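You operate a simulated robot arm through the tools that you are given. There is no shell and no other tool.

You run a simulated robot arm. Do the job below in one go: nothing can be reset, and whatever is moved stays where it is left.

JOB
Pour about 105 ml in the green glass, about 150 in the blue, and serve both.
Fine: jug in the middle of the round board; slide each glass over to the stools' side of the bar; spill no more than a spoonful; drop nothing; a knock or hard squeeze cracks glass. Set down upright: measuring jug.

Only the result counts: the job must be done as asked and must still hold three seconds after the hand-in. Knocking over, shifting, dropping, spilling or breaking anything else fails it.

ROBOT AND FRAMES
A 7-joint arm with a two-finger parallel gripper, fixed in place. Base frame: the origin is on the floor under the middle of its stand, x ahead of it, y to its left, z up; the work surface is at about z = 860. Units: mm, rad, N and s.
With the tool pointing down near the work surface it reaches from about 300 to 700 mm from the base axis. Its first joint turns from -1.152 to 1.152 rad. Payload 1.57 kg.
Tool frame: the origin (TCP) lies between the finger pads and is the grasp point; the fingertips stand 30 mm ahead of it; z points along the fingers, y is the line along which they close. Largest opening 110 mm; finger width 24, thickness 12; the body of the gripper, 48 by 112 mm, starts 78 mm behind the TCP.
Orientation is that of the tool frame in the base frame, as a unit quaternion [w, x, y, z]. With the fingers straight down and closing along the base's y, the tool's x points along the base's -x, its y along +y and its z along -z.

CONTROLS
- The arm moves only by the tool arm_command. Its argument "series" is a list that holds one entry, the list of rows, each a list of 7 numbers: the finger opening in mm, from 0 to 110, then the shift along the base's x, y, z in units of 50 mm (1.0 is 50 mm), then the turn, a rotation vector about the base's x, y, z in units of 6 degrees (1.0 is 6 degrees). In form: [[[fingers, dx, dy, dz, wx, wy, wz], ...]]. A call has 1 to 20 rows; each row shifts and turns the commanded pose from where the row before left it. A call with a number of a shift or a turn outside -1 to 1 is refused whole. A row lasts 0.2 s, in which the tool goes at most 50 mm and 0.15 rad; a call with a longer step from one row to the next is refused whole, and so is a gripper value outside its range. Where a pose cannot be reached the arm comes as near as it can. A force on the tool above 40 N (or 10 N above the force at the start of the call, whichever is more), or a blocked arm, ends the call early, and 0.2 s more pass. Each finger travels about 108 mm/s and halts on what it meets, pressing with about 42 N; the grip force reading is that of the motor and also rises with nothing between the fingers. The clock runs only during rows and for 0.2 s after the last one: add rows that do not move to give the fingers time. It gives the time, the measured TCP pose, the force on the tool (base axes), the opening and the grip force at its end, in the units of the frame above (readings bear some noise), with the torque about the TCP (base axes, N m) and any sound that the robot's microphone picked up.
- Cameras (640 x 400 px; columns grow to the right, rows downward): "scene" is fixed at [149.6, -374.6, 1405.4]; the picture's right is [0.87, -0.50, 0.00], its down [-0.27, -0.47, -0.84] and it looks along [0.42, 0.72, -0.55] (base axes); focal length 312 px, centre (320, 200). "wrist" rides on the gripper at [70, 16, -141] in the tool frame; the picture's right is [-0.23, 0.97, 0.00], its down [-0.85, -0.20, -0.48] and it looks along [-0.47, -0.11, 0.88] (tool axes); focal length 222 px, centre (320, 200).
- snapshot(camera): a new picture of that camera. No time passes.
- locate(camera, pixels): there is no depth. For up to 12 entries [column, row, z] of the newest picture of that camera ("zoom" is the newest enlarged one), the place [x, y] in the base frame at which the ray of that pixel passes the height z, good to about 2 mm, but the place of the scene camera against the robot may be out by one fixed shift of up to 12 mm in any direction. No time passes.
- close_up(camera, box): a new picture of the part [left, top, right, bottom] of that camera's present view, enlarged. No time passes.
- sign_off(): hands the job in; it is judged then, once.

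Leave the gripper open and the arm clear of the work at the hand-in unless told otherwise.

The tools are called after "Emit:" as name(argument=value, ...) on one line, values as JSON. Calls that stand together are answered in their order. arm_command: Moves the arm, as the interface text tells. Its arguments: {"type":"object","properties":{"series":{"type":"array","items":{"type":"array","items":{"type":"array","items":{"type":"number"}}}}},"required":["series"]} The other tools are called the same way: snapshot (camera) takes a picture; locate (camera, pixels) gives the place at which the rays of pixels pass given heights; close_up (camera, box) takes an enlarged picture of a part of a camera's view; sign_off () hands the job in.

At the start:

```text
clock: 0.0
position: [474.5, 42.0, 1236.6]
ee_rot: [0.0, 0.0, 1.0, 0.001]
force: [0.3, -0.2, -0.5]
moment: [-0.01, 0.01, -0.02]
gripper_width: 110.2
grip_force: 0.0
```

scene: 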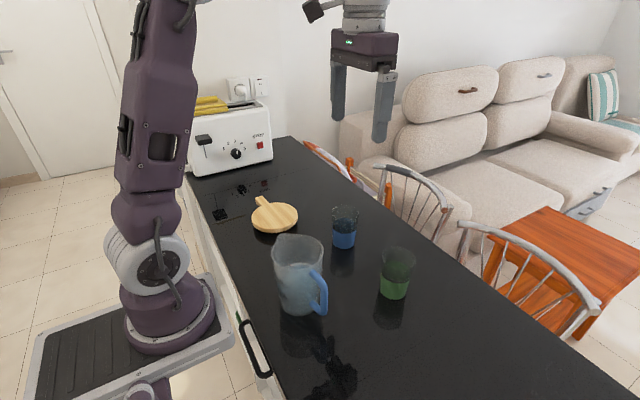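
wrist: 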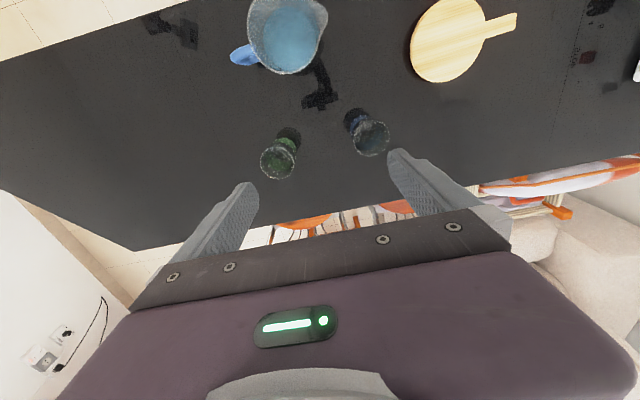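

I see the jug (blue handle) around scene pixel (300,275), the blue glass at (344,228), the green glass at (396,275) and the round board at (275,217). I'll take enlarged pictures first to read the details.

Emit:
close_up(camera="scene", box=[240, 180, 440, 330])

Emit:
close_up(camera="wrist", box=[220, 0, 420, 190])

```text
2.67 times, centred on (340, 255) of scene
```

zoom: 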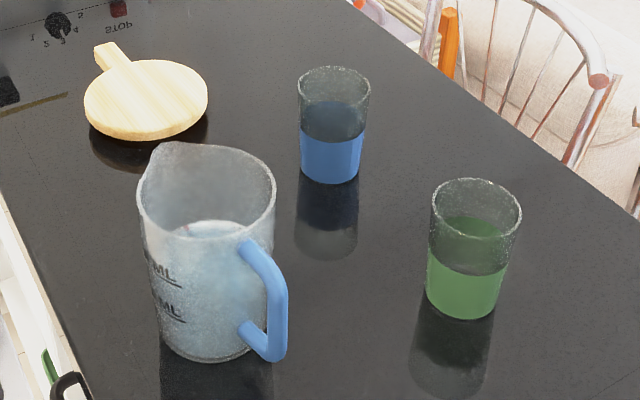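

```text
2.11 times, centred on (320, 95) of wrist
```

zoom: 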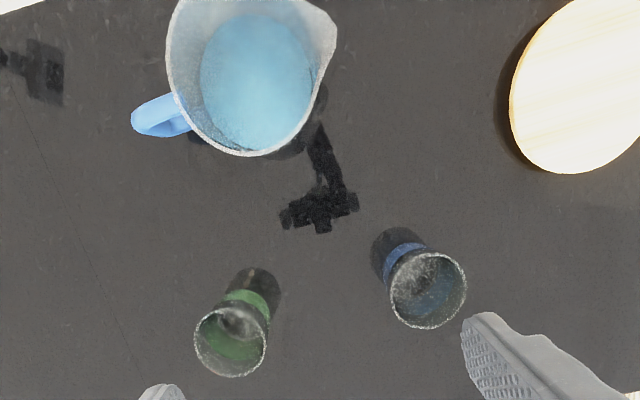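

The glasses show a coloured lower half, and the jug has ML marks on its left side. I'll zoom in more on each of these.

Emit:
close_up(camera="scene", box=[265, 225, 335, 320])

Emit:
close_up(camera="scene", box=[320, 195, 430, 310])

Emit:
close_up(camera="wrist", box=[250, 95, 400, 190])

Emit:
close_up(camera="wrist", box=[220, 0, 340, 80])

```text
4.21 times, centred on (300, 272) of scene
```

zoom: 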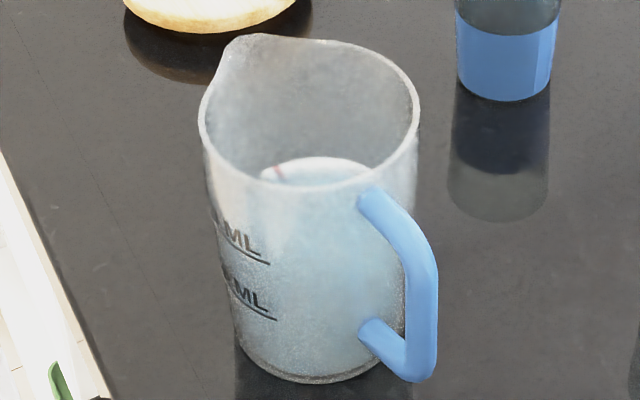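

```text
3.48 times, centred on (375, 252) of scene
```

zoom: 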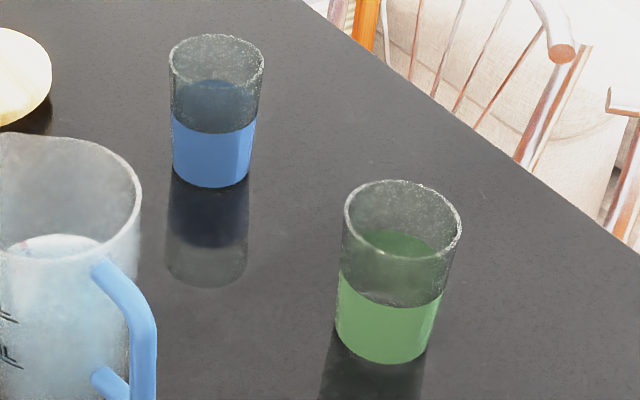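

```text
4.21 times, centred on (325, 142) of wrist
```

zoom: 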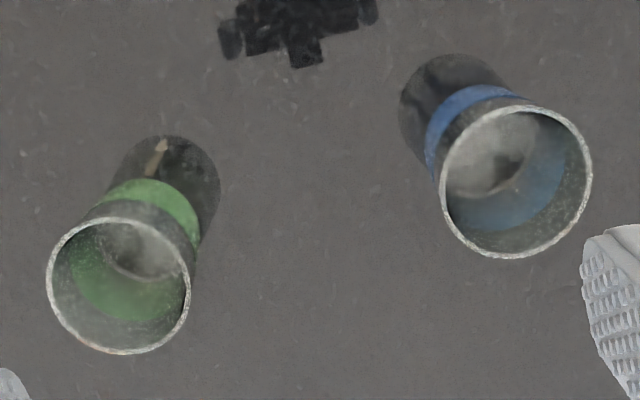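

```text
5.00 times, centred on (280, 40) of wrist
```

zoom: 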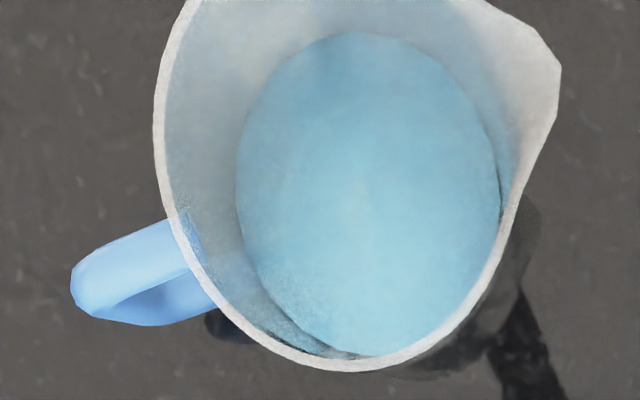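

The glasses look empty: I can see their grey bottoms from above and the tint is only on the outer wall. The jug holds water. I'll now locate the glass bases and rims, the jug, the board and the bar edges with both cameras.

Emit:
snapshot(camera="scene")

Emit:
snapshot(camera="wrist")

Emit:
locate(camera="scene", pixels=[[343, 248, 860], [393, 299, 860], [301, 315, 860], [275, 232, 860], [275, 220, 875], [289, 137, 860], [640, 400, 860], [420, 225, 860], [570, 345, 860], [187, 175, 860], [240, 325, 860], [262, 200, 875]])

Emit:
locate(camera="wrist", pixels=[[261, 162, 950], [296, 162, 950], [278, 178, 950], [278, 147, 950], [353, 138, 950], [390, 138, 950], [371, 155, 950], [371, 121, 950], [410, 40, 875], [482, 40, 875], [446, 82, 875], [446, -1, 875]])

```text
taken
```

scene: 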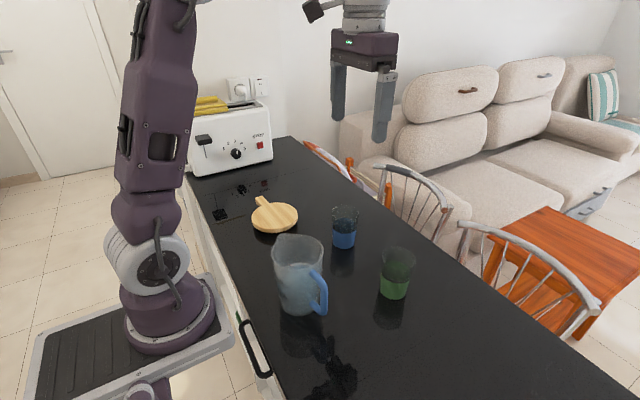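

```text
taken
```

wrist: 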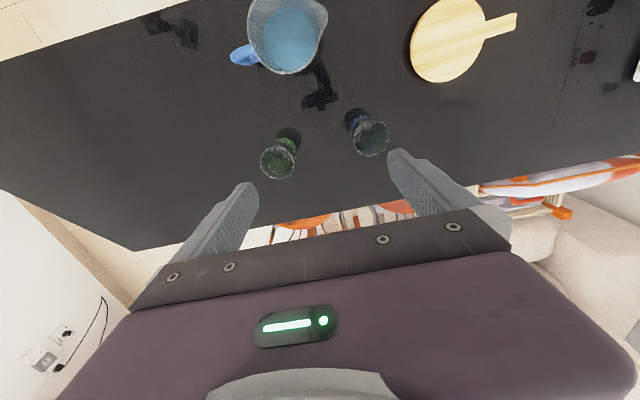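

```text
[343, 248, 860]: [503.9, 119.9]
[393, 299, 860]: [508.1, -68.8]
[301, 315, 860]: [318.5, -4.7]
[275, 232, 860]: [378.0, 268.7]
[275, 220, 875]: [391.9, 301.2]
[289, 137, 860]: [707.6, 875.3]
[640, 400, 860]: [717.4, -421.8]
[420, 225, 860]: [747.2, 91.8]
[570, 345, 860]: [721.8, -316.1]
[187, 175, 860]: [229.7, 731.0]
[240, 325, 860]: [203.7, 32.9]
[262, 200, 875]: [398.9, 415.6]
```

```text
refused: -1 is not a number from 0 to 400
```

The bar runs from x about 205 to about 720 (stools on the +x side). The wrist request was refused because of a negative row, so I'll repeat it with valid pixels.

Emit:
locate(camera="wrist", pixels=[[261, 162, 950], [296, 162, 950], [278, 178, 950], [278, 147, 950], [353, 138, 950], [390, 138, 950], [371, 155, 950], [371, 121, 950], [410, 40, 875], [482, 40, 875], [446, 82, 875], [446, 0, 875]])

Emit:
locate(camera="wrist", pixels=[[517, 22, 875], [480, 30, 875], [136, 250, 860], [640, 155, 860], [0, 62, 860], [180, 0, 860], [231, 57, 960], [327, 15, 1000], [246, 30, 1000], [290, 74, 1000], [289, 135, 860], [353, 118, 860]])

Emit:
locate(camera="scene", pixels=[[332, 210, 950], [359, 210, 950], [345, 205, 950], [345, 218, 950], [382, 255, 950], [415, 260, 950], [398, 247, 950], [397, 269, 950], [272, 250, 1000], [323, 250, 1000], [297, 234, 1000], [300, 271, 1000]])

```text
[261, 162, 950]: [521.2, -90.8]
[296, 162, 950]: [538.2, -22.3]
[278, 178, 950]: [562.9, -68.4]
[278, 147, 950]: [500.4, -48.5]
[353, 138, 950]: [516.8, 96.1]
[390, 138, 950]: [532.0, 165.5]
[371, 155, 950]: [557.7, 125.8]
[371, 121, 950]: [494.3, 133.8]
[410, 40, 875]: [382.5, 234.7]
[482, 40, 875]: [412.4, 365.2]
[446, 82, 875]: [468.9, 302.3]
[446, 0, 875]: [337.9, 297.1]
```

```text
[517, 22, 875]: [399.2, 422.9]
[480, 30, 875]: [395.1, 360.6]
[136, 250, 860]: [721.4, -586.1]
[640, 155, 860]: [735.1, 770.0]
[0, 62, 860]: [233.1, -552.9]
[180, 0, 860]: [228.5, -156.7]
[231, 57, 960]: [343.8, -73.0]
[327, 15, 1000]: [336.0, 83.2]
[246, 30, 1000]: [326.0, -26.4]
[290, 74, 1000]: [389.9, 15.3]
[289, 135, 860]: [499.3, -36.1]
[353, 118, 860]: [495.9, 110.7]
```

```text
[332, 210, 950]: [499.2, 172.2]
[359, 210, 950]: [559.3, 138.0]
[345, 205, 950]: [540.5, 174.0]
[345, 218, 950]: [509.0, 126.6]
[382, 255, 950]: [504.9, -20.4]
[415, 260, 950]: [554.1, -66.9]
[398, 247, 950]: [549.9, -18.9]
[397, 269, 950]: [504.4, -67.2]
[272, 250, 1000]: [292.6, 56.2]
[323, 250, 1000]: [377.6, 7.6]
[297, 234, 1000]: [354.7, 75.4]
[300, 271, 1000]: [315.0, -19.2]
```

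Next I'll measure the glass sizes exactly with tighter close-ups of each glass.

Emit:
close_up(camera="scene", box=[370, 240, 426, 305])

Emit:
locate(camera="zoom", pixels=[[320, 200, 860]])

Emit:
close_up(camera="scene", box=[316, 195, 376, 255])

Emit:
close_up(camera="wrist", box=[250, 120, 320, 185])

Emit:
close_up(camera="wrist", box=[335, 100, 405, 165])

```text
6.15 times, centred on (398, 272) of scene
```

zoom: 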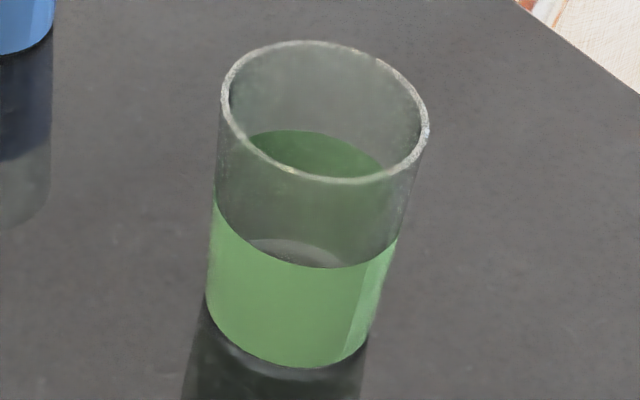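

```text
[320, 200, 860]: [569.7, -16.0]
```

```text
6.67 times, centred on (346, 225) of scene
```

zoom: 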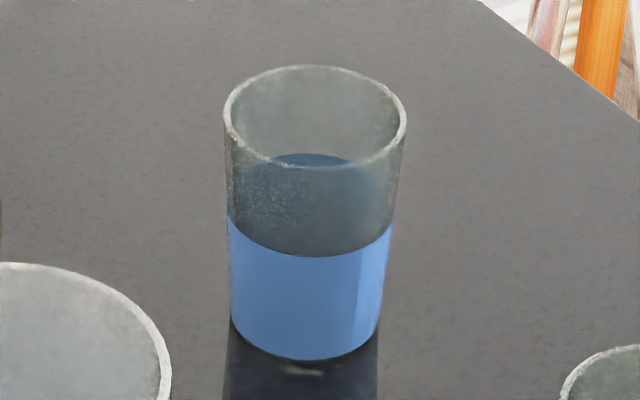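

```text
6.15 times, centred on (285, 152) of wrist
```

zoom: 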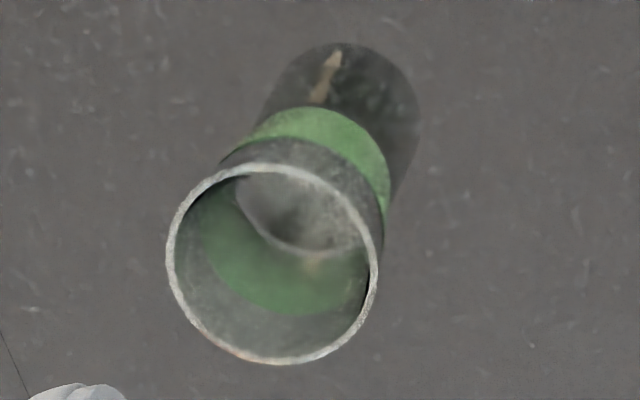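

```text
6.15 times, centred on (370, 132) of wrist
```

zoom: 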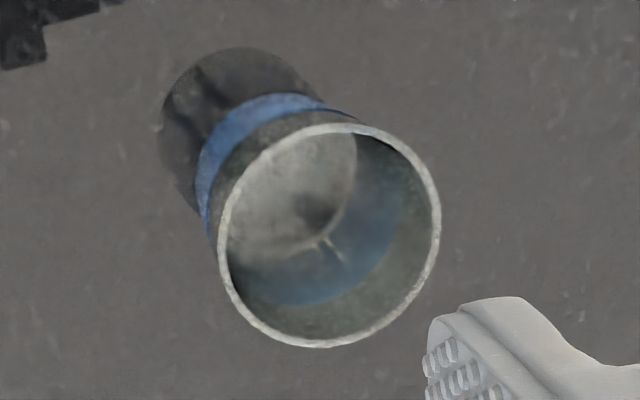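

I'll use these ellipse centres (green rim at scene (398.8,257.5), base at (392.8,290.5); similarly for blue) to find the glass heights by matching rim and base positions.

Emit:
snapshot(camera="scene")

Emit:
snapshot(camera="wrist")

Emit:
locate(camera="scene", pixels=[[392.8, 290.5, 860], [398.8, 257.5, 940], [398.8, 257.5, 950], [398.8, 257.5, 960], [398.8, 257.5, 970], [344.5, 242, 860], [345.3, 212.3, 940], [345.3, 212.3, 950], [345.3, 212.3, 960], [345.3, 212.3, 970]])

Emit:
locate(camera="wrist", pixels=[[277.2, 162.4, 940], [277.2, 162.4, 950], [277.2, 162.4, 960], [277.2, 162.4, 970], [371.5, 138, 940], [371.5, 138, 950], [371.5, 138, 960], [371.5, 138, 970]])

```text
taken
```

scene: 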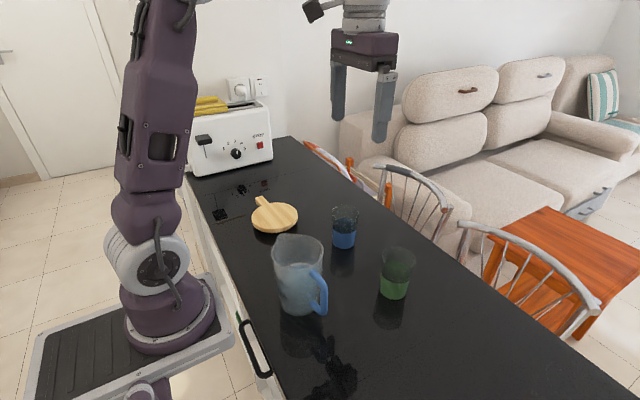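

```text
taken
```

wrist: 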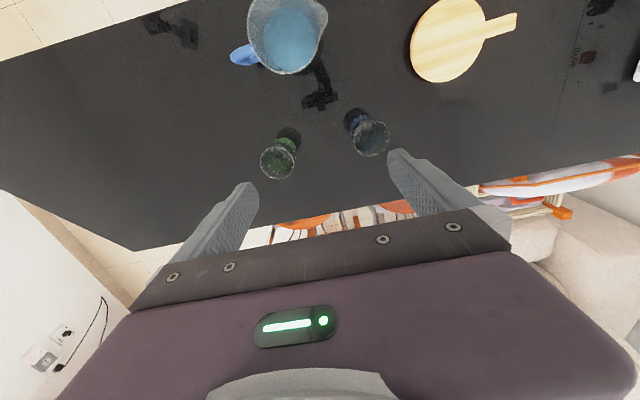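

```text
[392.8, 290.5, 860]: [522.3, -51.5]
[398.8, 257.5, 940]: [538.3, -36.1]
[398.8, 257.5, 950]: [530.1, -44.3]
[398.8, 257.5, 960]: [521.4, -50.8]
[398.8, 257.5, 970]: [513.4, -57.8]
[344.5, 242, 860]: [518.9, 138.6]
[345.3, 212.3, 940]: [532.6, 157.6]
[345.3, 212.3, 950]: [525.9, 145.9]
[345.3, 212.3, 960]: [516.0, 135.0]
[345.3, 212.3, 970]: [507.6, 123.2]
```

```text
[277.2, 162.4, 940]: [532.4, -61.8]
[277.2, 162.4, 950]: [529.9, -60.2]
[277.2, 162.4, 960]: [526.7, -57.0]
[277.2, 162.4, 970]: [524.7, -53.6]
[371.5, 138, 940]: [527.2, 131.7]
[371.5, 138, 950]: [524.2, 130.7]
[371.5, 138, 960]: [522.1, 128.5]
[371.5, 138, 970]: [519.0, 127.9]
```

The glass rims sit at about z=958 (glasses ~98 mm tall, ~68 mm across at the rim). Green is near (527,-57), blue near (522,129); the scene camera is off by roughly (-5,+7). Now the jug: I'll find rim height, base, and spout/handle points.

Emit:
close_up(camera="scene", box=[260, 225, 340, 325])

Emit:
locate(camera="scene", pixels=[[297.4, 251.3, 980], [297.4, 251.3, 990], [297.4, 251.3, 1000], [297.4, 251.3, 1010], [297.4, 251.3, 1020], [298.1, 305.3, 860], [287, 236, 1000], [287, 236, 1010]])

Emit:
locate(camera="wrist", pixels=[[286, 36, 980], [286, 36, 990], [286, 36, 1000], [286, 36, 1010], [328, 14, 990], [328, 14, 1000], [328, 14, 1010], [240, 56, 960], [240, 56, 970], [240, 56, 980]])

```text
4.00 times, centred on (300, 275) of scene
```

zoom: 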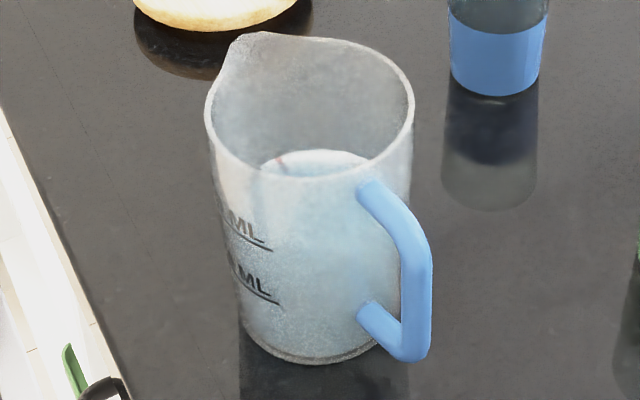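

```text
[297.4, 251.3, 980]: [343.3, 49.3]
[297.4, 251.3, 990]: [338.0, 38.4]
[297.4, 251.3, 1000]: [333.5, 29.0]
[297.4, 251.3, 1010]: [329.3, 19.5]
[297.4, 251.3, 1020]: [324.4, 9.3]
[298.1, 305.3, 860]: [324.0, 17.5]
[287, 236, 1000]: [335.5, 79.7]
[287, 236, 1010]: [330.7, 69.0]
```

```text
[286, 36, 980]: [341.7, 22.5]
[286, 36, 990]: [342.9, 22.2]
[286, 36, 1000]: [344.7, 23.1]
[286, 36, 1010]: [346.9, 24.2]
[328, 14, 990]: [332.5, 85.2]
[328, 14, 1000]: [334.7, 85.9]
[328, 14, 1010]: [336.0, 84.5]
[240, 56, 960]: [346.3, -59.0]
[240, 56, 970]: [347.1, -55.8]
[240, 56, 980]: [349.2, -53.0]
```

The jug's rim is near z≈1005, its axis near (345,18), the handle on the −y side and the spout on the +y side. I plan to grip the handle with the fingers closing along x. First I turn the tool +90° about z while moving high above everything toward (346,-200), so that the wrist camera looks at the handle.

Emit:
arm_command(series=[[[110, -0.17, -0.32, 0, 0, 0, 1], [110, -0.17, -0.32, 0, 0, 0, 1], [110, -0.17, -0.32, 0, 0, 0, 1], [110, -0.17, -0.32, 0, 0, 0, 1], [110, -0.17, -0.32, 0, 0, 0, 1], [110, -0.17, -0.32, 0, 0, 0, 1], [110, -0.17, -0.32, 0, 0, 0, 1], [110, -0.17, -0.32, 0, 0, 0, 1], [110, -0.17, -0.32, 0, 0, 0, 1], [110, -0.17, -0.32, 0, 0, 0, 1], [110, -0.17, -0.32, 0, 0, 0, 1], [110, -0.17, -0.32, 0, 0, 0, 1], [110, -0.17, -0.32, 0, 0, 0, 1], [110, -0.17, -0.32, 0, 0, 0, 1], [110, -0.17, -0.32, 0, 0, 0, 1], [110, 0, 0, 0, 0, 0, 0]]])

Emit:
snapshot(camera="wrist")

Emit:
snapshot(camera="scene")

```text
clock: 3.4
position: [346.7, -198.3, 1236.8]
ee_rot: [0.001, 0.708, -0.707, -0.001]
force: [0.2, 1.8, 0.8]
moment: [-0.03, 0.05, 0.01]
gripper_width: 110.0
grip_force: 0.1
```

```text
taken
```

wrist: 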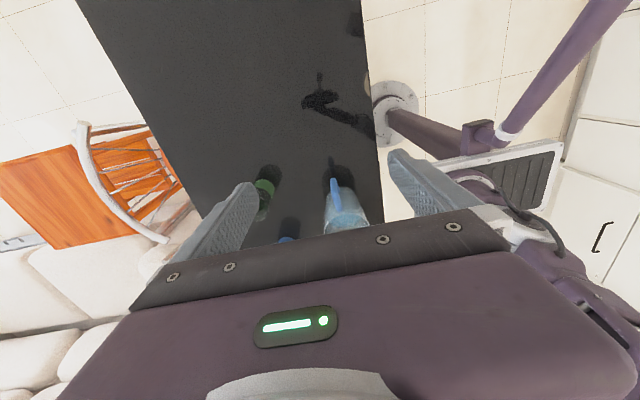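

```text
taken
```

scene: 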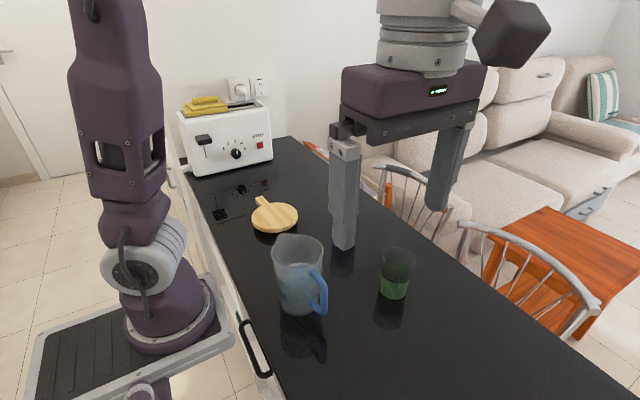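

The tool is turned as expected (x_tool = −y, closing line along x). Force readings show about 1–2 N noise/dynamics. Next I tilt the tool 30° about x so it points down and toward +y, and go down to z≈1080 at y≈-200, still clear of the jug handle (y≈-73), to see the handle between the fingers.

Emit:
arm_command(series=[[[110, 0, 0, -0.63, 1, 0, 0], [110, 0, 0, -0.63, 1, 0, 0], [110, 0, 0, -0.63, 1, 0, 0], [110, 0, 0, -0.63, 1, 0, 0], [110, 0, 0, -0.63, 1, 0, 0], [110, 0, 0, 0, 0, 0, 0]]])

Emit:
snapshot(camera="wrist")

Emit:
snapshot(camera="scene")

```text
clock: 4.8
position: [345.5, -197.6, 1079.3]
ee_rot: [-0.183, 0.684, -0.682, -0.184]
force: [0.1, 0.7, -0.3]
moment: [0.01, 0.02, 0.03]
gripper_width: 110.1
grip_force: 0.0
```

```text
taken
```

wrist: 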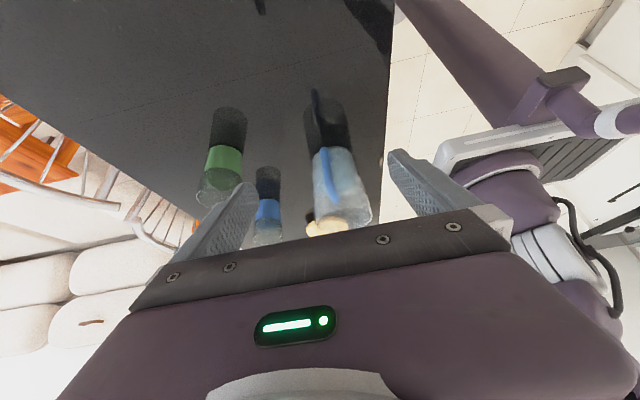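

```text
taken
```

scene: 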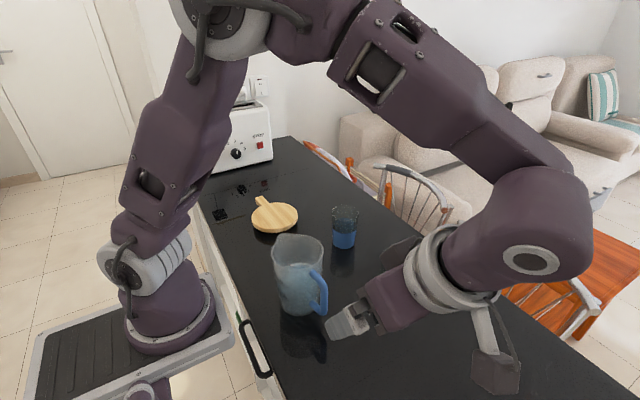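

In the wrist picture the jug (upside down) is at (335,185) with the handle facing me. I'll zoom in there.

Emit:
close_up(camera="wrist", box=[285, 80, 395, 245])

Emit:
close_up(camera="wrist", box=[185, 95, 295, 245])

```text
2.42 times, centred on (340, 162) of wrist
```

zoom: 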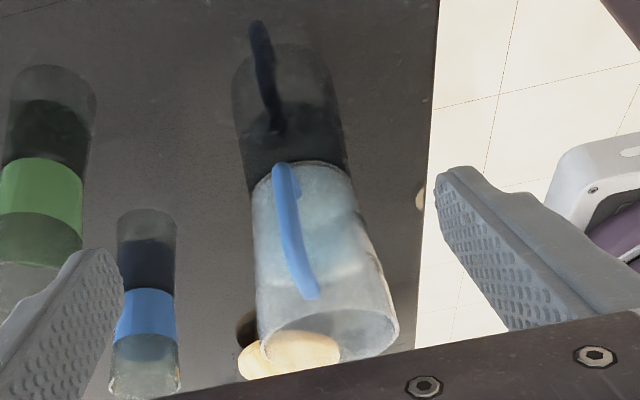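

```text
2.67 times, centred on (240, 170) of wrist
```

zoom: 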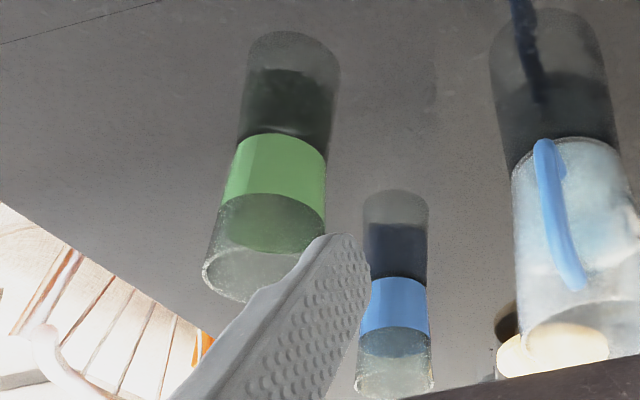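

I'll locate the jug's base edges, rim edges and handle points from this wrist view.

Emit:
snapshot(camera="wrist")

Emit:
locate(camera="wrist", pixels=[[339.2, 147.5, 860], [311.9, 157.9, 860], [353.2, 154.6, 860], [314.8, 216.5, 1000], [372.2, 213.7, 1000], [314.8, 216.5, 1010], [372.2, 213.7, 1010], [323.5, 148, 880], [323.5, 148, 890], [333.8, 201, 960], [333.8, 201, 970], [333.8, 201, 980]])

Emit:
close_up(camera="wrist", box=[300, 135, 385, 235])

```text
taken
```

wrist: 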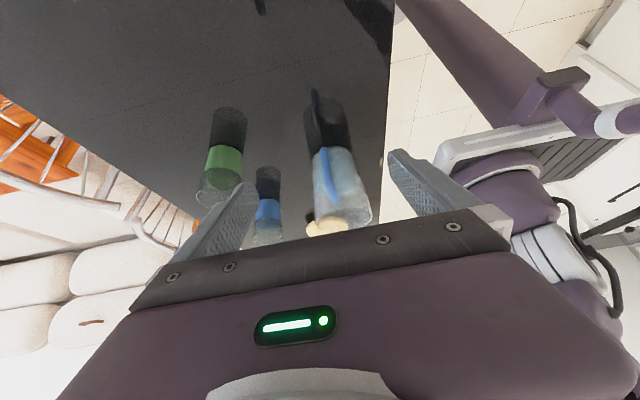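

```text
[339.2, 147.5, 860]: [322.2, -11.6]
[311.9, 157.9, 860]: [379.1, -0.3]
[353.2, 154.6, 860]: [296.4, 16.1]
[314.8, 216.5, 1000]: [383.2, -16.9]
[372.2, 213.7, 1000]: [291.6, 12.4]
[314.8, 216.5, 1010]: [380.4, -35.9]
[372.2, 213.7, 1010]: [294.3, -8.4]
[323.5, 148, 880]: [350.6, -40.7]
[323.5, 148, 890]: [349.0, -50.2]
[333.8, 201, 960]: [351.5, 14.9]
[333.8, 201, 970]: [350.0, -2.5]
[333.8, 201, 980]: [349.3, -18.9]
```

```text
4.00 times, centred on (342, 185) of wrist
```

zoom: 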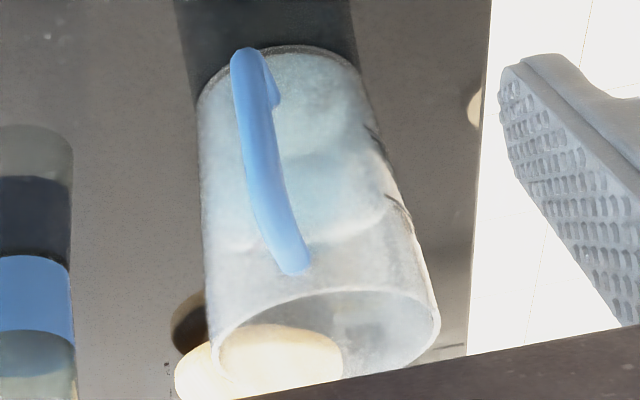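

The handle lies at azimuth about −80° from the jug's axis (around (339,25)), so I need about 9° more yaw. I'll move closer, to about (352,-130,1040), for a sharper look at the handle; the fingers remain well clear of it.

Emit:
arm_command(series=[[[110, 0.04, 0.45, -0.26, 0, 0, 0.5], [110, 0.04, 0.45, -0.26, 0, 0, 0.5], [110, 0.04, 0.45, -0.26, 0, 0, 0.5], [110, 0, 0, 0, 0, 0, 0]]])

Emit:
snapshot(camera="wrist")

Emit:
close_up(camera="wrist", box=[270, 130, 400, 245])

```text
clock: 5.8
position: [353.6, -131.5, 1042.5]
ee_rot: [-0.168, 0.735, -0.626, -0.197]
force: [-0.2, 0.2, -0.1]
moment: [0.01, -0.01, -0.02]
gripper_width: 110.2
grip_force: 0.1
```

```text
taken
```

wrist: 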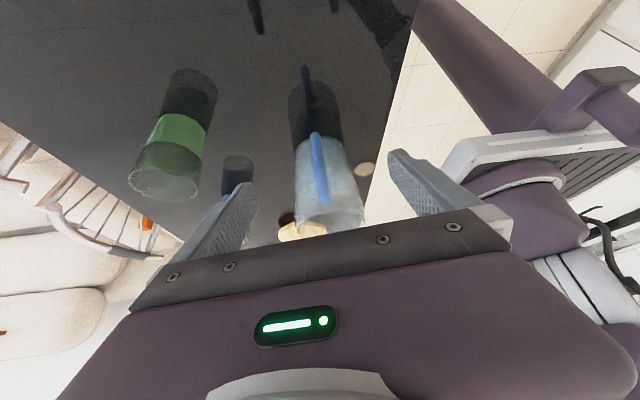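

```text
3.48 times, centred on (335, 188) of wrist
```

zoom: 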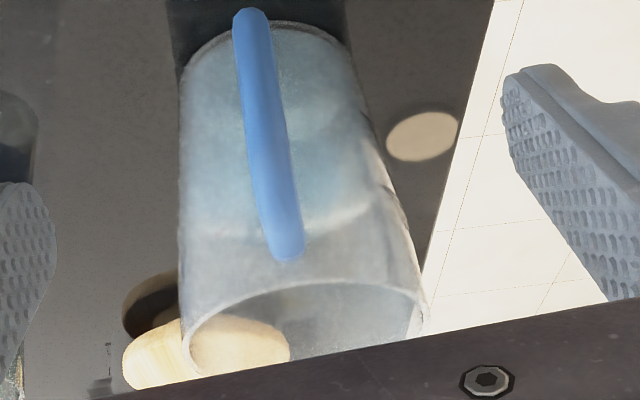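

From this view I get the jug axis near (339,25), but the handle's radial reach is still uncertain (80–94 mm). I'll untilt the tool and look from almost straight above the handle at z≈1150 to pin it down.

Emit:
arm_command(series=[[[110, -0.03, 0, 0.43, -0.986, -0.158, 0], [110, -0.03, 0.3, 0.43, -0.986, -0.158, 0], [110, -0.03, 0.6, 0.43, -0.986, -0.158, 0], [110, -0.03, 0.6, 0.43, -0.986, -0.158, 0], [110, -0.03, 0.6, 0.43, -0.986, -0.158, 0], [110, 0, 0, 0, 0, 0, 0]]])

Emit:
snapshot(camera="wrist")

Emit:
close_up(camera="wrist", box=[250, 110, 390, 230])

```text
clock: 7.2
position: [344.5, -25.9, 1148.0]
ee_rot: [0.0, 0.76, -0.649, 0.0]
force: [0.2, -0.5, -0.1]
moment: [-0.03, 0.05, -0.02]
gripper_width: 109.9
grip_force: 0.1
```

```text
taken
```

wrist: 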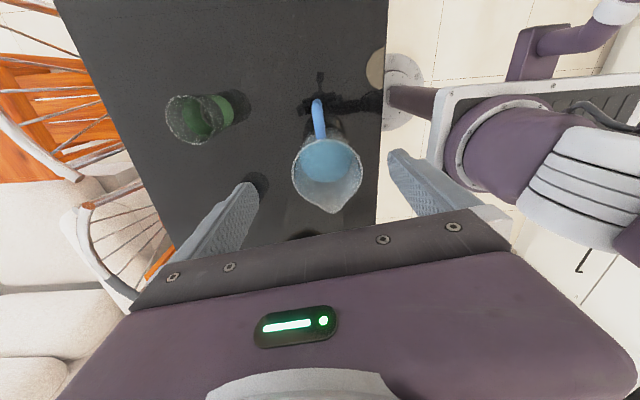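

```text
3.33 times, centred on (320, 170) of wrist
```

zoom: 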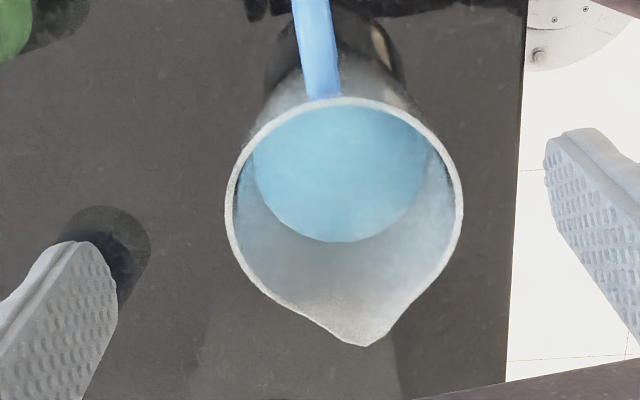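

From nearly straight above, the rim circle has centre ~(337,21) and radius ~49, the spout tip is near (333,88), and the handle's outer end is at pixel (316,98). I'll zoom in on the handle.

Emit:
close_up(camera="wrist", box=[290, 85, 350, 150])

Emit:
locate(camera="zoom", pixels=[[300, 150, 970], [300, 150, 900]])

```text
6.15 times, centred on (320, 118) of wrist
```

zoom: 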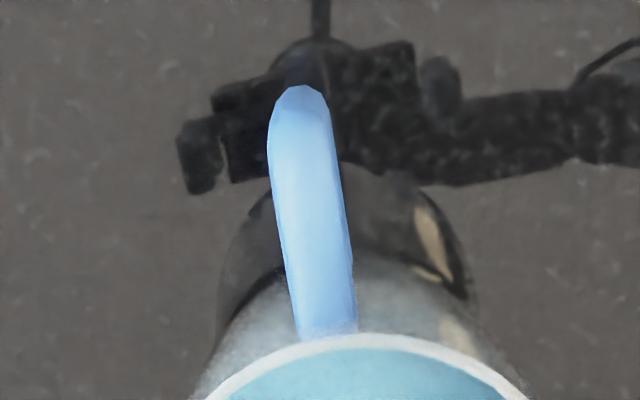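

```text
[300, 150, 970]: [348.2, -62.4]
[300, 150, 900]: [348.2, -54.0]
```

The handle bar lies at azimuth about −85°, with its centre near (347,-60), its vertical part from z≈905 to 970 and ~13 mm thick. The jug's water level is at z≈932, which is roughly 390 ml. Before I grip anything, I'll check with the empty hand that the pouring pose for green (TCP about (538,-191,1080), tool tilted −35°) is reachable, travelling high.

Emit:
arm_command(series=[[[110, 0.65, -0.55, 0, 0, 0, -0.67], [110, 0.65, -0.55, 0, 0, 0, 0], [110, 0.65, -0.55, 0, 0, 0, 0], [110, 0.65, -0.55, 0, 0, 0, 0], [110, 0.65, -0.55, 0, 0, 0, 0], [110, 0.65, -0.55, 0, 0, 0, 0], [110, 0, 0, 0, -0.996, -0.087, 0], [110, 0, 0, 0, -0.996, -0.087, 0], [110, 0, 0, -0.3, -0.996, -0.087, 0], [110, 0, 0, -0.3, -0.996, -0.087, 0], [110, 0, 0, -0.4, -0.996, -0.087, 0], [110, 0, 0, -0.4, -0.996, -0.087, 0], [110, 0, 0, 0, 0, 0, 0]]])

Emit:
snapshot(camera="wrist")

Emit:
snapshot(camera="scene")

```text
clock: 10.0
position: [539.7, -191.1, 1078.7]
ee_rot: [0.21, 0.701, -0.643, 0.227]
force: [0.2, 0.0, 0.3]
moment: [0.01, 0.02, 0.0]
gripper_width: 109.9
grip_force: 0.0
```

```text
taken
```

wrist: 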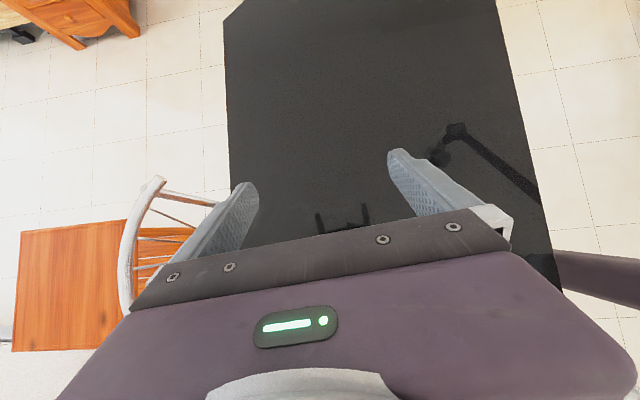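

```text
taken
```

scene: 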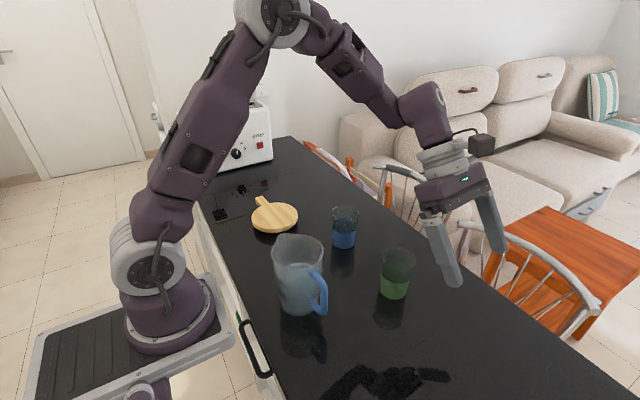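

The pose was reached exactly ((539.7,-191.1,1078.7)). I plan to grip with 20° of tilt, so pouring would need down to about −48°. I'll check that too by tilting 13° more here.

Emit:
arm_command(series=[[[110, 0, 0.3, 0.2, -1, -0.087, 0], [110, 0, 0.3, 0.2, -1, -0.087, 0], [110, 0, 0, 0, 0, 0, 0]]])

Emit:
arm_command(series=[[[110, 0.4, 0, 0, 0, 0, 1], [110, 0.4, 0, 0, 0, 0, 1], [110, 0.4, 0, 0, 0, 0, 1], [110, 0, 0, 0, 0, 0, 0.33], [110, 0, 0, 0, 0, 0, 0]]])

```text
clock: 10.8
position: [539.7, -160.1, 1097.9]
ee_rot: [0.276, 0.673, -0.617, 0.3]
force: [-0.3, -0.7, -0.6]
moment: [-0.01, 0.0, -0.01]
gripper_width: 110.2
grip_force: 0.1
```

```text
clock: 12.0
position: [600.3, -160.4, 1098.2]
ee_rot: [0.219, 0.77, -0.491, 0.343]
force: [-0.5, -0.7, 1.0]
moment: [-0.04, 0.03, -0.01]
gripper_width: 110.1
grip_force: 0.1
```

Both poses were reached. Now I'll test the blue-glass pouring pose with the empty hand: TCP about (441,33,1098), pouring direction azimuth 50°, tilt −48°.

Emit:
arm_command(series=[[[110, -0.29, 0.35, 0, 0, 0, -1], [110, -0.29, 0.35, 0, 0, 0, -1], [110, -0.29, 0.35, 0, 0, 0, -1], [110, -0.29, 0.35, 0, 0, 0, -1], [110, -0.29, 0.35, 0, 0, 0, -1], [110, -0.29, 0.35, 0, 0, 0, -1], [110, -0.29, 0.35, 0, 0, 0, -1], [110, -0.29, 0.35, 0, 0, 0, -1], [110, -0.29, 0.35, 0, 0, 0, -1], [110, -0.29, 0.35, 0, 0, 0, -1], [110, -0.29, 0.35, 0, 0, 0, -0.83], [110, 0, 0, 0, 0, 0, 0]]])

Emit:
snapshot(camera="scene")

Emit:
snapshot(camera="wrist")

```text
clock: 14.6
position: [440.4, 31.3, 1097.8]
ee_rot: [-0.369, -0.386, 0.828, -0.171]
force: [-0.1, -0.2, -0.1]
moment: [-0.01, 0.0, 0.03]
gripper_width: 109.9
grip_force: 0.0
```

```text
taken
```

scene: 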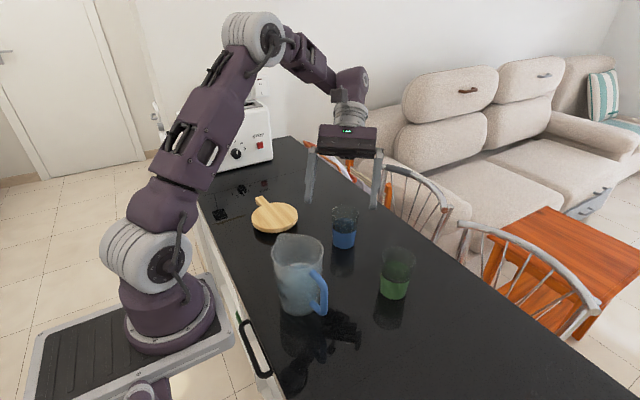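

```text
taken
```

wrist: 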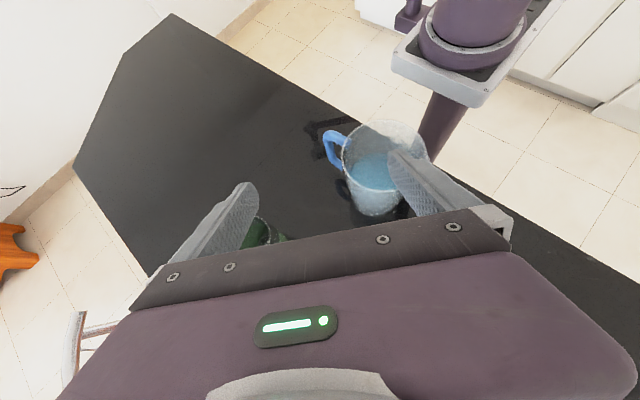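

Reached as well. This view shows the jug with its handle from the side. I'll zoom in to fix the handle's height.

Emit:
close_up(camera="wrist", box=[310, 110, 440, 220])

Emit:
close_up(camera="scene", box=[240, 185, 320, 245])

```text
3.64 times, centred on (375, 165) of wrist
```

zoom: 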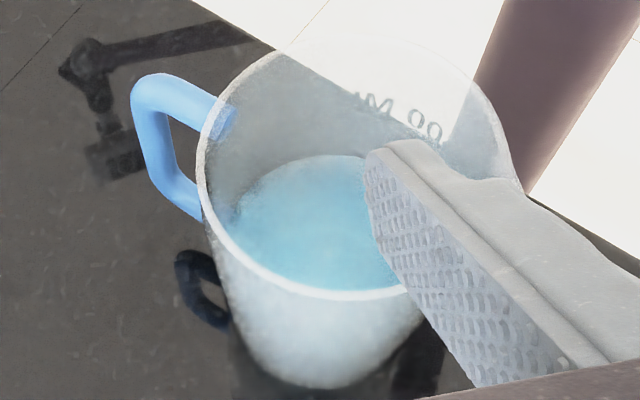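

```text
6.67 times, centred on (280, 215) of scene
```

zoom: 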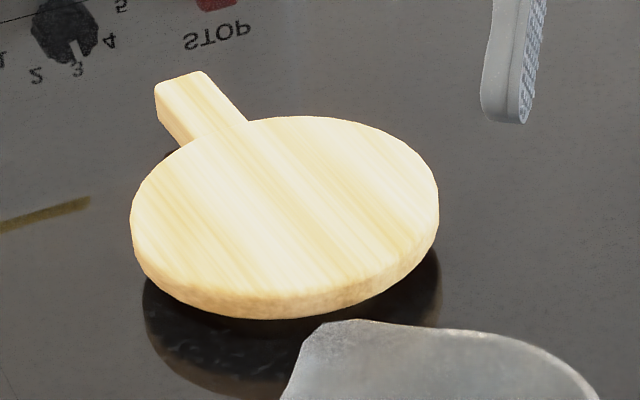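

Through the far wall I can see mirrored text ("..00 ML") just above the water. I'll zoom in to read it.

Emit:
close_up(camera="wrist", box=[375, 120, 425, 155])

Emit:
close_up(camera="wrist", box=[318, 120, 368, 180])

```text
11.43 times, centred on (400, 138) of wrist
```

zoom: 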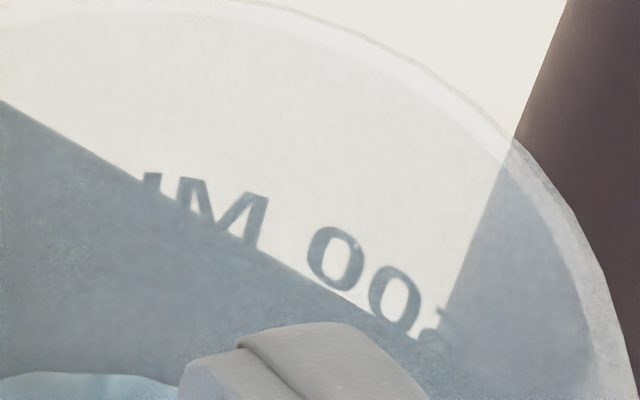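

```text
6.67 times, centred on (343, 150) of wrist
```

zoom: 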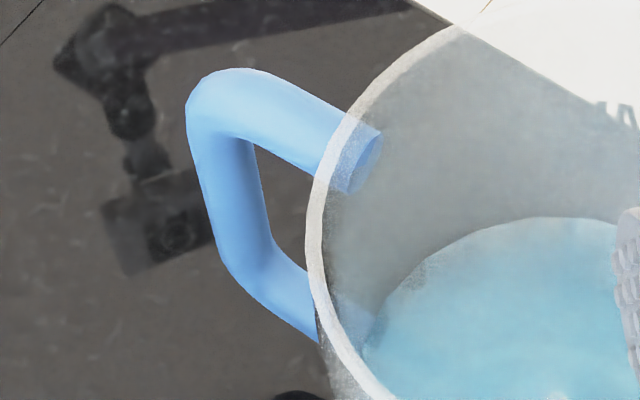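

The text seems to be "..00 ML"; the water lies below that mark. The handle's bar centre comes out near (346.5,-63) with the straight part centred around z≈937. Now I go to a pre-grasp pose: first untilt and turn back to azimuth 95° at about z=1100, moving to (346,-94).

Emit:
arm_command(series=[[[110, 0, 0, 0.15, 0.764, -0.645, 0], [110, 0, 0, 0.15, 0.764, -0.645, 0], [110, 0, 0, 0.15, 0.764, -0.645, 0], [110, 0, 0, 0.15, 0.764, -0.645, 0], [110, 0, 0, 0.15, 0.764, -0.645, 0], [110, 0, 0, 0.15, 0.764, -0.645, 0], [110, 0, 0, 0.15, 0.764, -0.645, 0], [110, 0, 0, 0.15, 0.764, -0.645, 0], [110, -0.235, -0.3125, -0.145, 0, 0, 0.94], [110, -0.235, -0.3125, -0.145, 0, 0, 0.94], [110, -0.235, -0.3125, -0.145, 0, 0, 0.94], [110, -0.235, -0.3125, -0.145, 0, 0, 0.94], [110, -0.235, -0.3125, -0.145, 0, 0, 0.94], [110, -0.235, -0.3125, -0.145, 0, 0, 0.94], [110, -0.235, -0.3125, -0.145, 0, 0, 0.94], [110, -0.235, -0.3125, -0.145, 0, 0, 0.94], [110, 0, 0, 0, 0, 0, 0]]])

Emit:
arm_command(series=[[[110, 0, 0, -0.2, 0.83, 0.073, 0], [110, 0, 0, -0.2, 0.83, 0.073, 0], [110, 0, 0, -0.2, 0.83, 0.073, 0], [110, 0, 0, -0.2, 0.83, 0.073, 0], [110, 0, 0, 0, 0, 0, 0]]])

Emit:
snapshot(camera="wrist")

Emit:
close_up(camera="wrist", box=[240, 80, 400, 240])

```text
clock: 18.2
position: [346.7, -93.1, 1101.3]
ee_rot: [0.0, 0.738, -0.674, 0.001]
force: [0.6, 0.3, 0.0]
moment: [0.02, -0.03, 0.0]
gripper_width: 109.8
grip_force: 0.1
```

```text
clock: 19.4
position: [346.0, -92.9, 1059.9]
ee_rot: [-0.118, 0.726, -0.665, -0.128]
force: [1.0, -0.1, -0.4]
moment: [-0.01, 0.02, 0.02]
gripper_width: 109.8
grip_force: 0.1
```

```text
taken
```

wrist: 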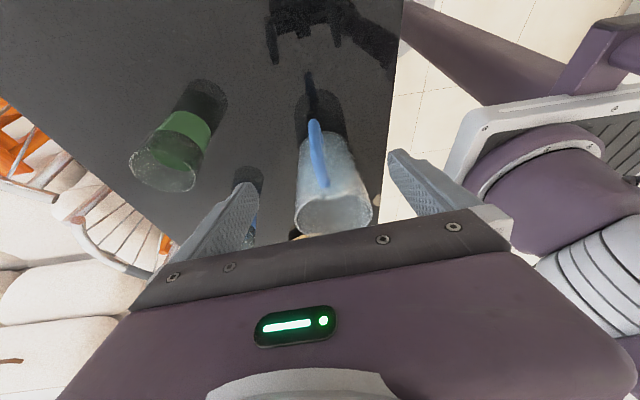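

```text
2.50 times, centred on (320, 160) of wrist
```

zoom: 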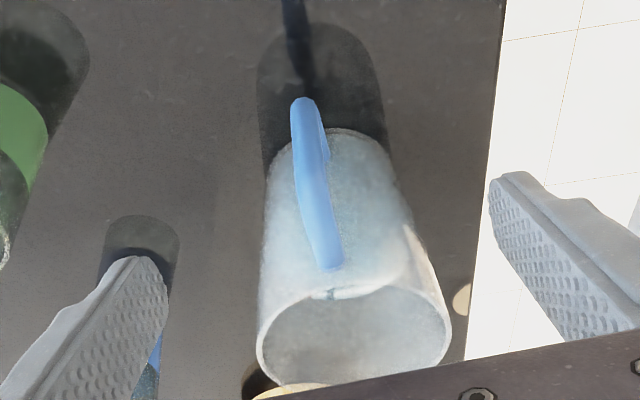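

The bar is centred between the fingers at x≈346.5, and the rim is at z≈1003. I'll move down along the tool axis to put the TCP at about (346.5,-63,938), fingers still fully open, then look before closing.

Emit:
arm_command(series=[[[110, 0.01, -0.28, 0, 0, 0, 0], [110, 0, 0.14, -0.39, 0, 0, 0], [110, 0, 0.14, -0.39, 0, 0, 0], [110, 0, 0.14, -0.39, 0, 0, 0], [110, 0, 0.14, -0.39, 0, 0, 0], [110, 0, 0.14, -0.39, 0, 0, 0], [110, 0, 0.14, -0.39, 0, 0, 0], [110, 0, 0, 0, 0, 0, 0]]])

Emit:
snapshot(camera="wrist")

Emit:
close_up(camera="scene", box=[240, 200, 400, 340])

```text
clock: 21.2
position: [346.6, -66.0, 943.4]
ee_rot: [-0.118, 0.727, -0.664, -0.127]
force: [-0.2, 0.4, 0.2]
moment: [0.03, -0.02, -0.01]
gripper_width: 110.0
grip_force: 0.1
```

```text
taken
```

wrist: 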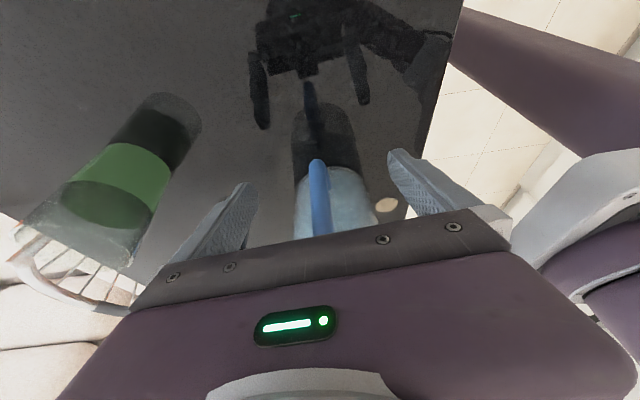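

```text
2.86 times, centred on (320, 270) of scene
```

zoom: 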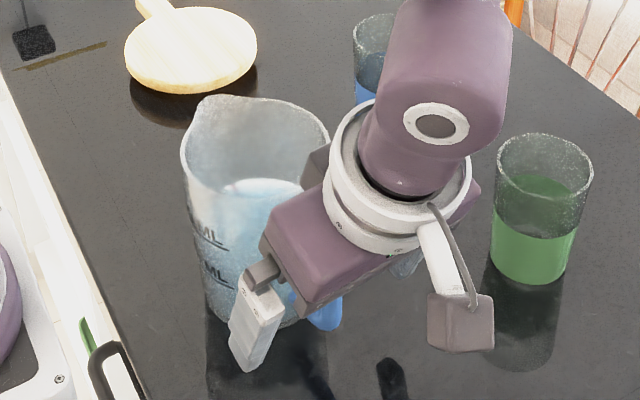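

The TCP is at (346.6,-66,943) with the handle centred between the fingers at pixel (320,195). I nudge 3 mm in and 5 mm down, then close stepwise on the handle so contact is soft.

Emit:
arm_command(series=[[[110, 0, 0.06, -0.1, 0, 0, 0], [70, 0, 0, 0, 0, 0, 0], [40, 0, 0, 0, 0, 0, 0], [26, 0, 0, 0, 0, 0, 0], [20, 0, 0, 0, 0, 0, 0], [17, 0, 0, 0, 0, 0, 0], [15, 0, 0, 0, 0, 0, 0], [13, 0, 0, 0, 0, 0, 0], [11, 0, 0, 0, 0, 0, 0], [9, 0, 0, 0, 0, 0, 0], [0, 0, 0, 0, 0, 0, 0], [0, 0, 0, 0, 0, 0, 0], [0, 0, 0, 0, 0, 0, 0]]])

Emit:
snapshot(camera="wrist")

Emit:
close_up(camera="scene", box=[240, 200, 400, 340])

```text
clock: 24.0
position: [346.7, -62.2, 938.2]
ee_rot: [-0.118, 0.726, -0.665, -0.128]
force: [0.4, -1.6, 2.7]
moment: [0.1, 0.26, 0.02]
gripper_width: 14.0
grip_force: 30.3
```

```text
taken
```

wrist: 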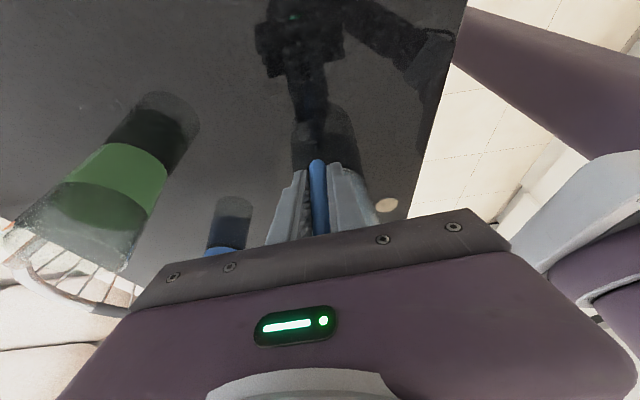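

```text
2.86 times, centred on (320, 270) of scene
```

zoom: 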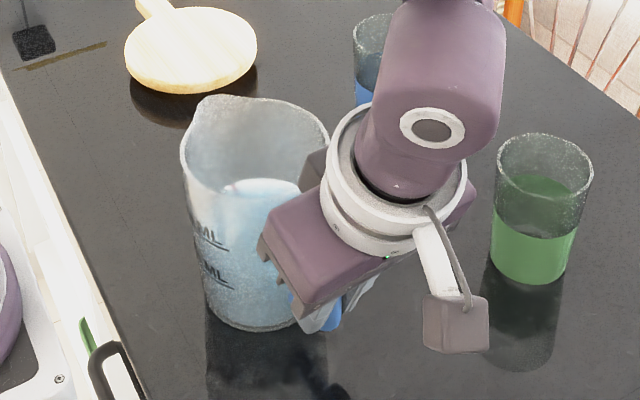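

The fingers halted on the handle at 14 mm with grip force rising to 30 N. I hold a moment, then lift gently by 15 mm and check for slipping.

Emit:
arm_command(series=[[[0, 0, 0, 0, 0, 0, 0], [0, 0, 0, 0, 0, 0, 0], [0, 0, 0, 0.04, 0, 0, 0], [0, 0, 0, 0.06, 0, 0, 0], [0, 0, 0, 0.1, 0, 0, 0], [0, 0, 0, 0.1, 0, 0, 0], [0, 0, 0, 0, 0, 0, 0], [0, 0, 0, 0, 0, 0, 0]]])

Emit:
snapshot(camera="wrist")

Emit:
close_up(camera="scene", box=[240, 200, 400, 340])

```text
clock: 25.8
position: [346.4, -61.0, 953.8]
ee_rot: [-0.118, 0.727, -0.665, -0.127]
force: [0.4, -0.1, -3.7]
moment: [-0.38, -0.08, -0.01]
gripper_width: 13.7
grip_force: 30.4
```

```text
taken
```

wrist: 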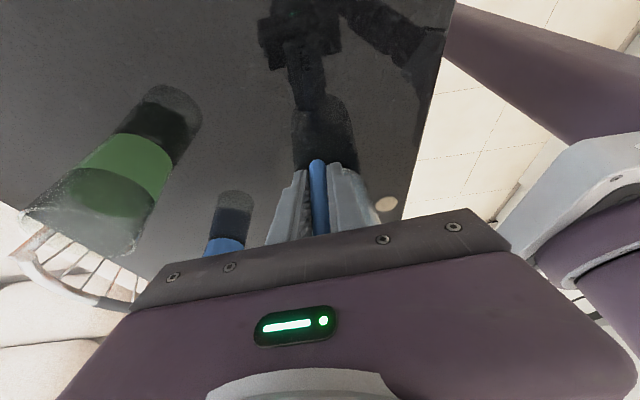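

```text
2.86 times, centred on (320, 270) of scene
```

zoom: 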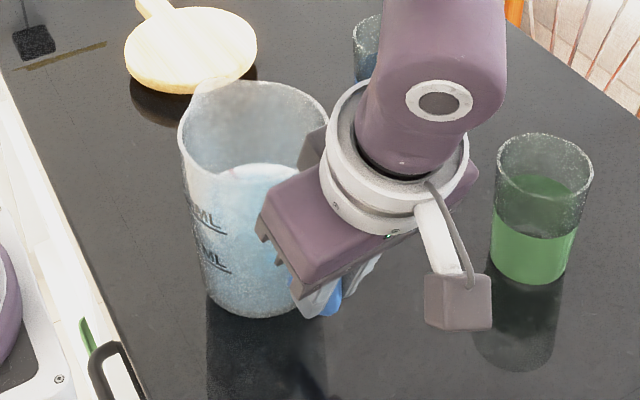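

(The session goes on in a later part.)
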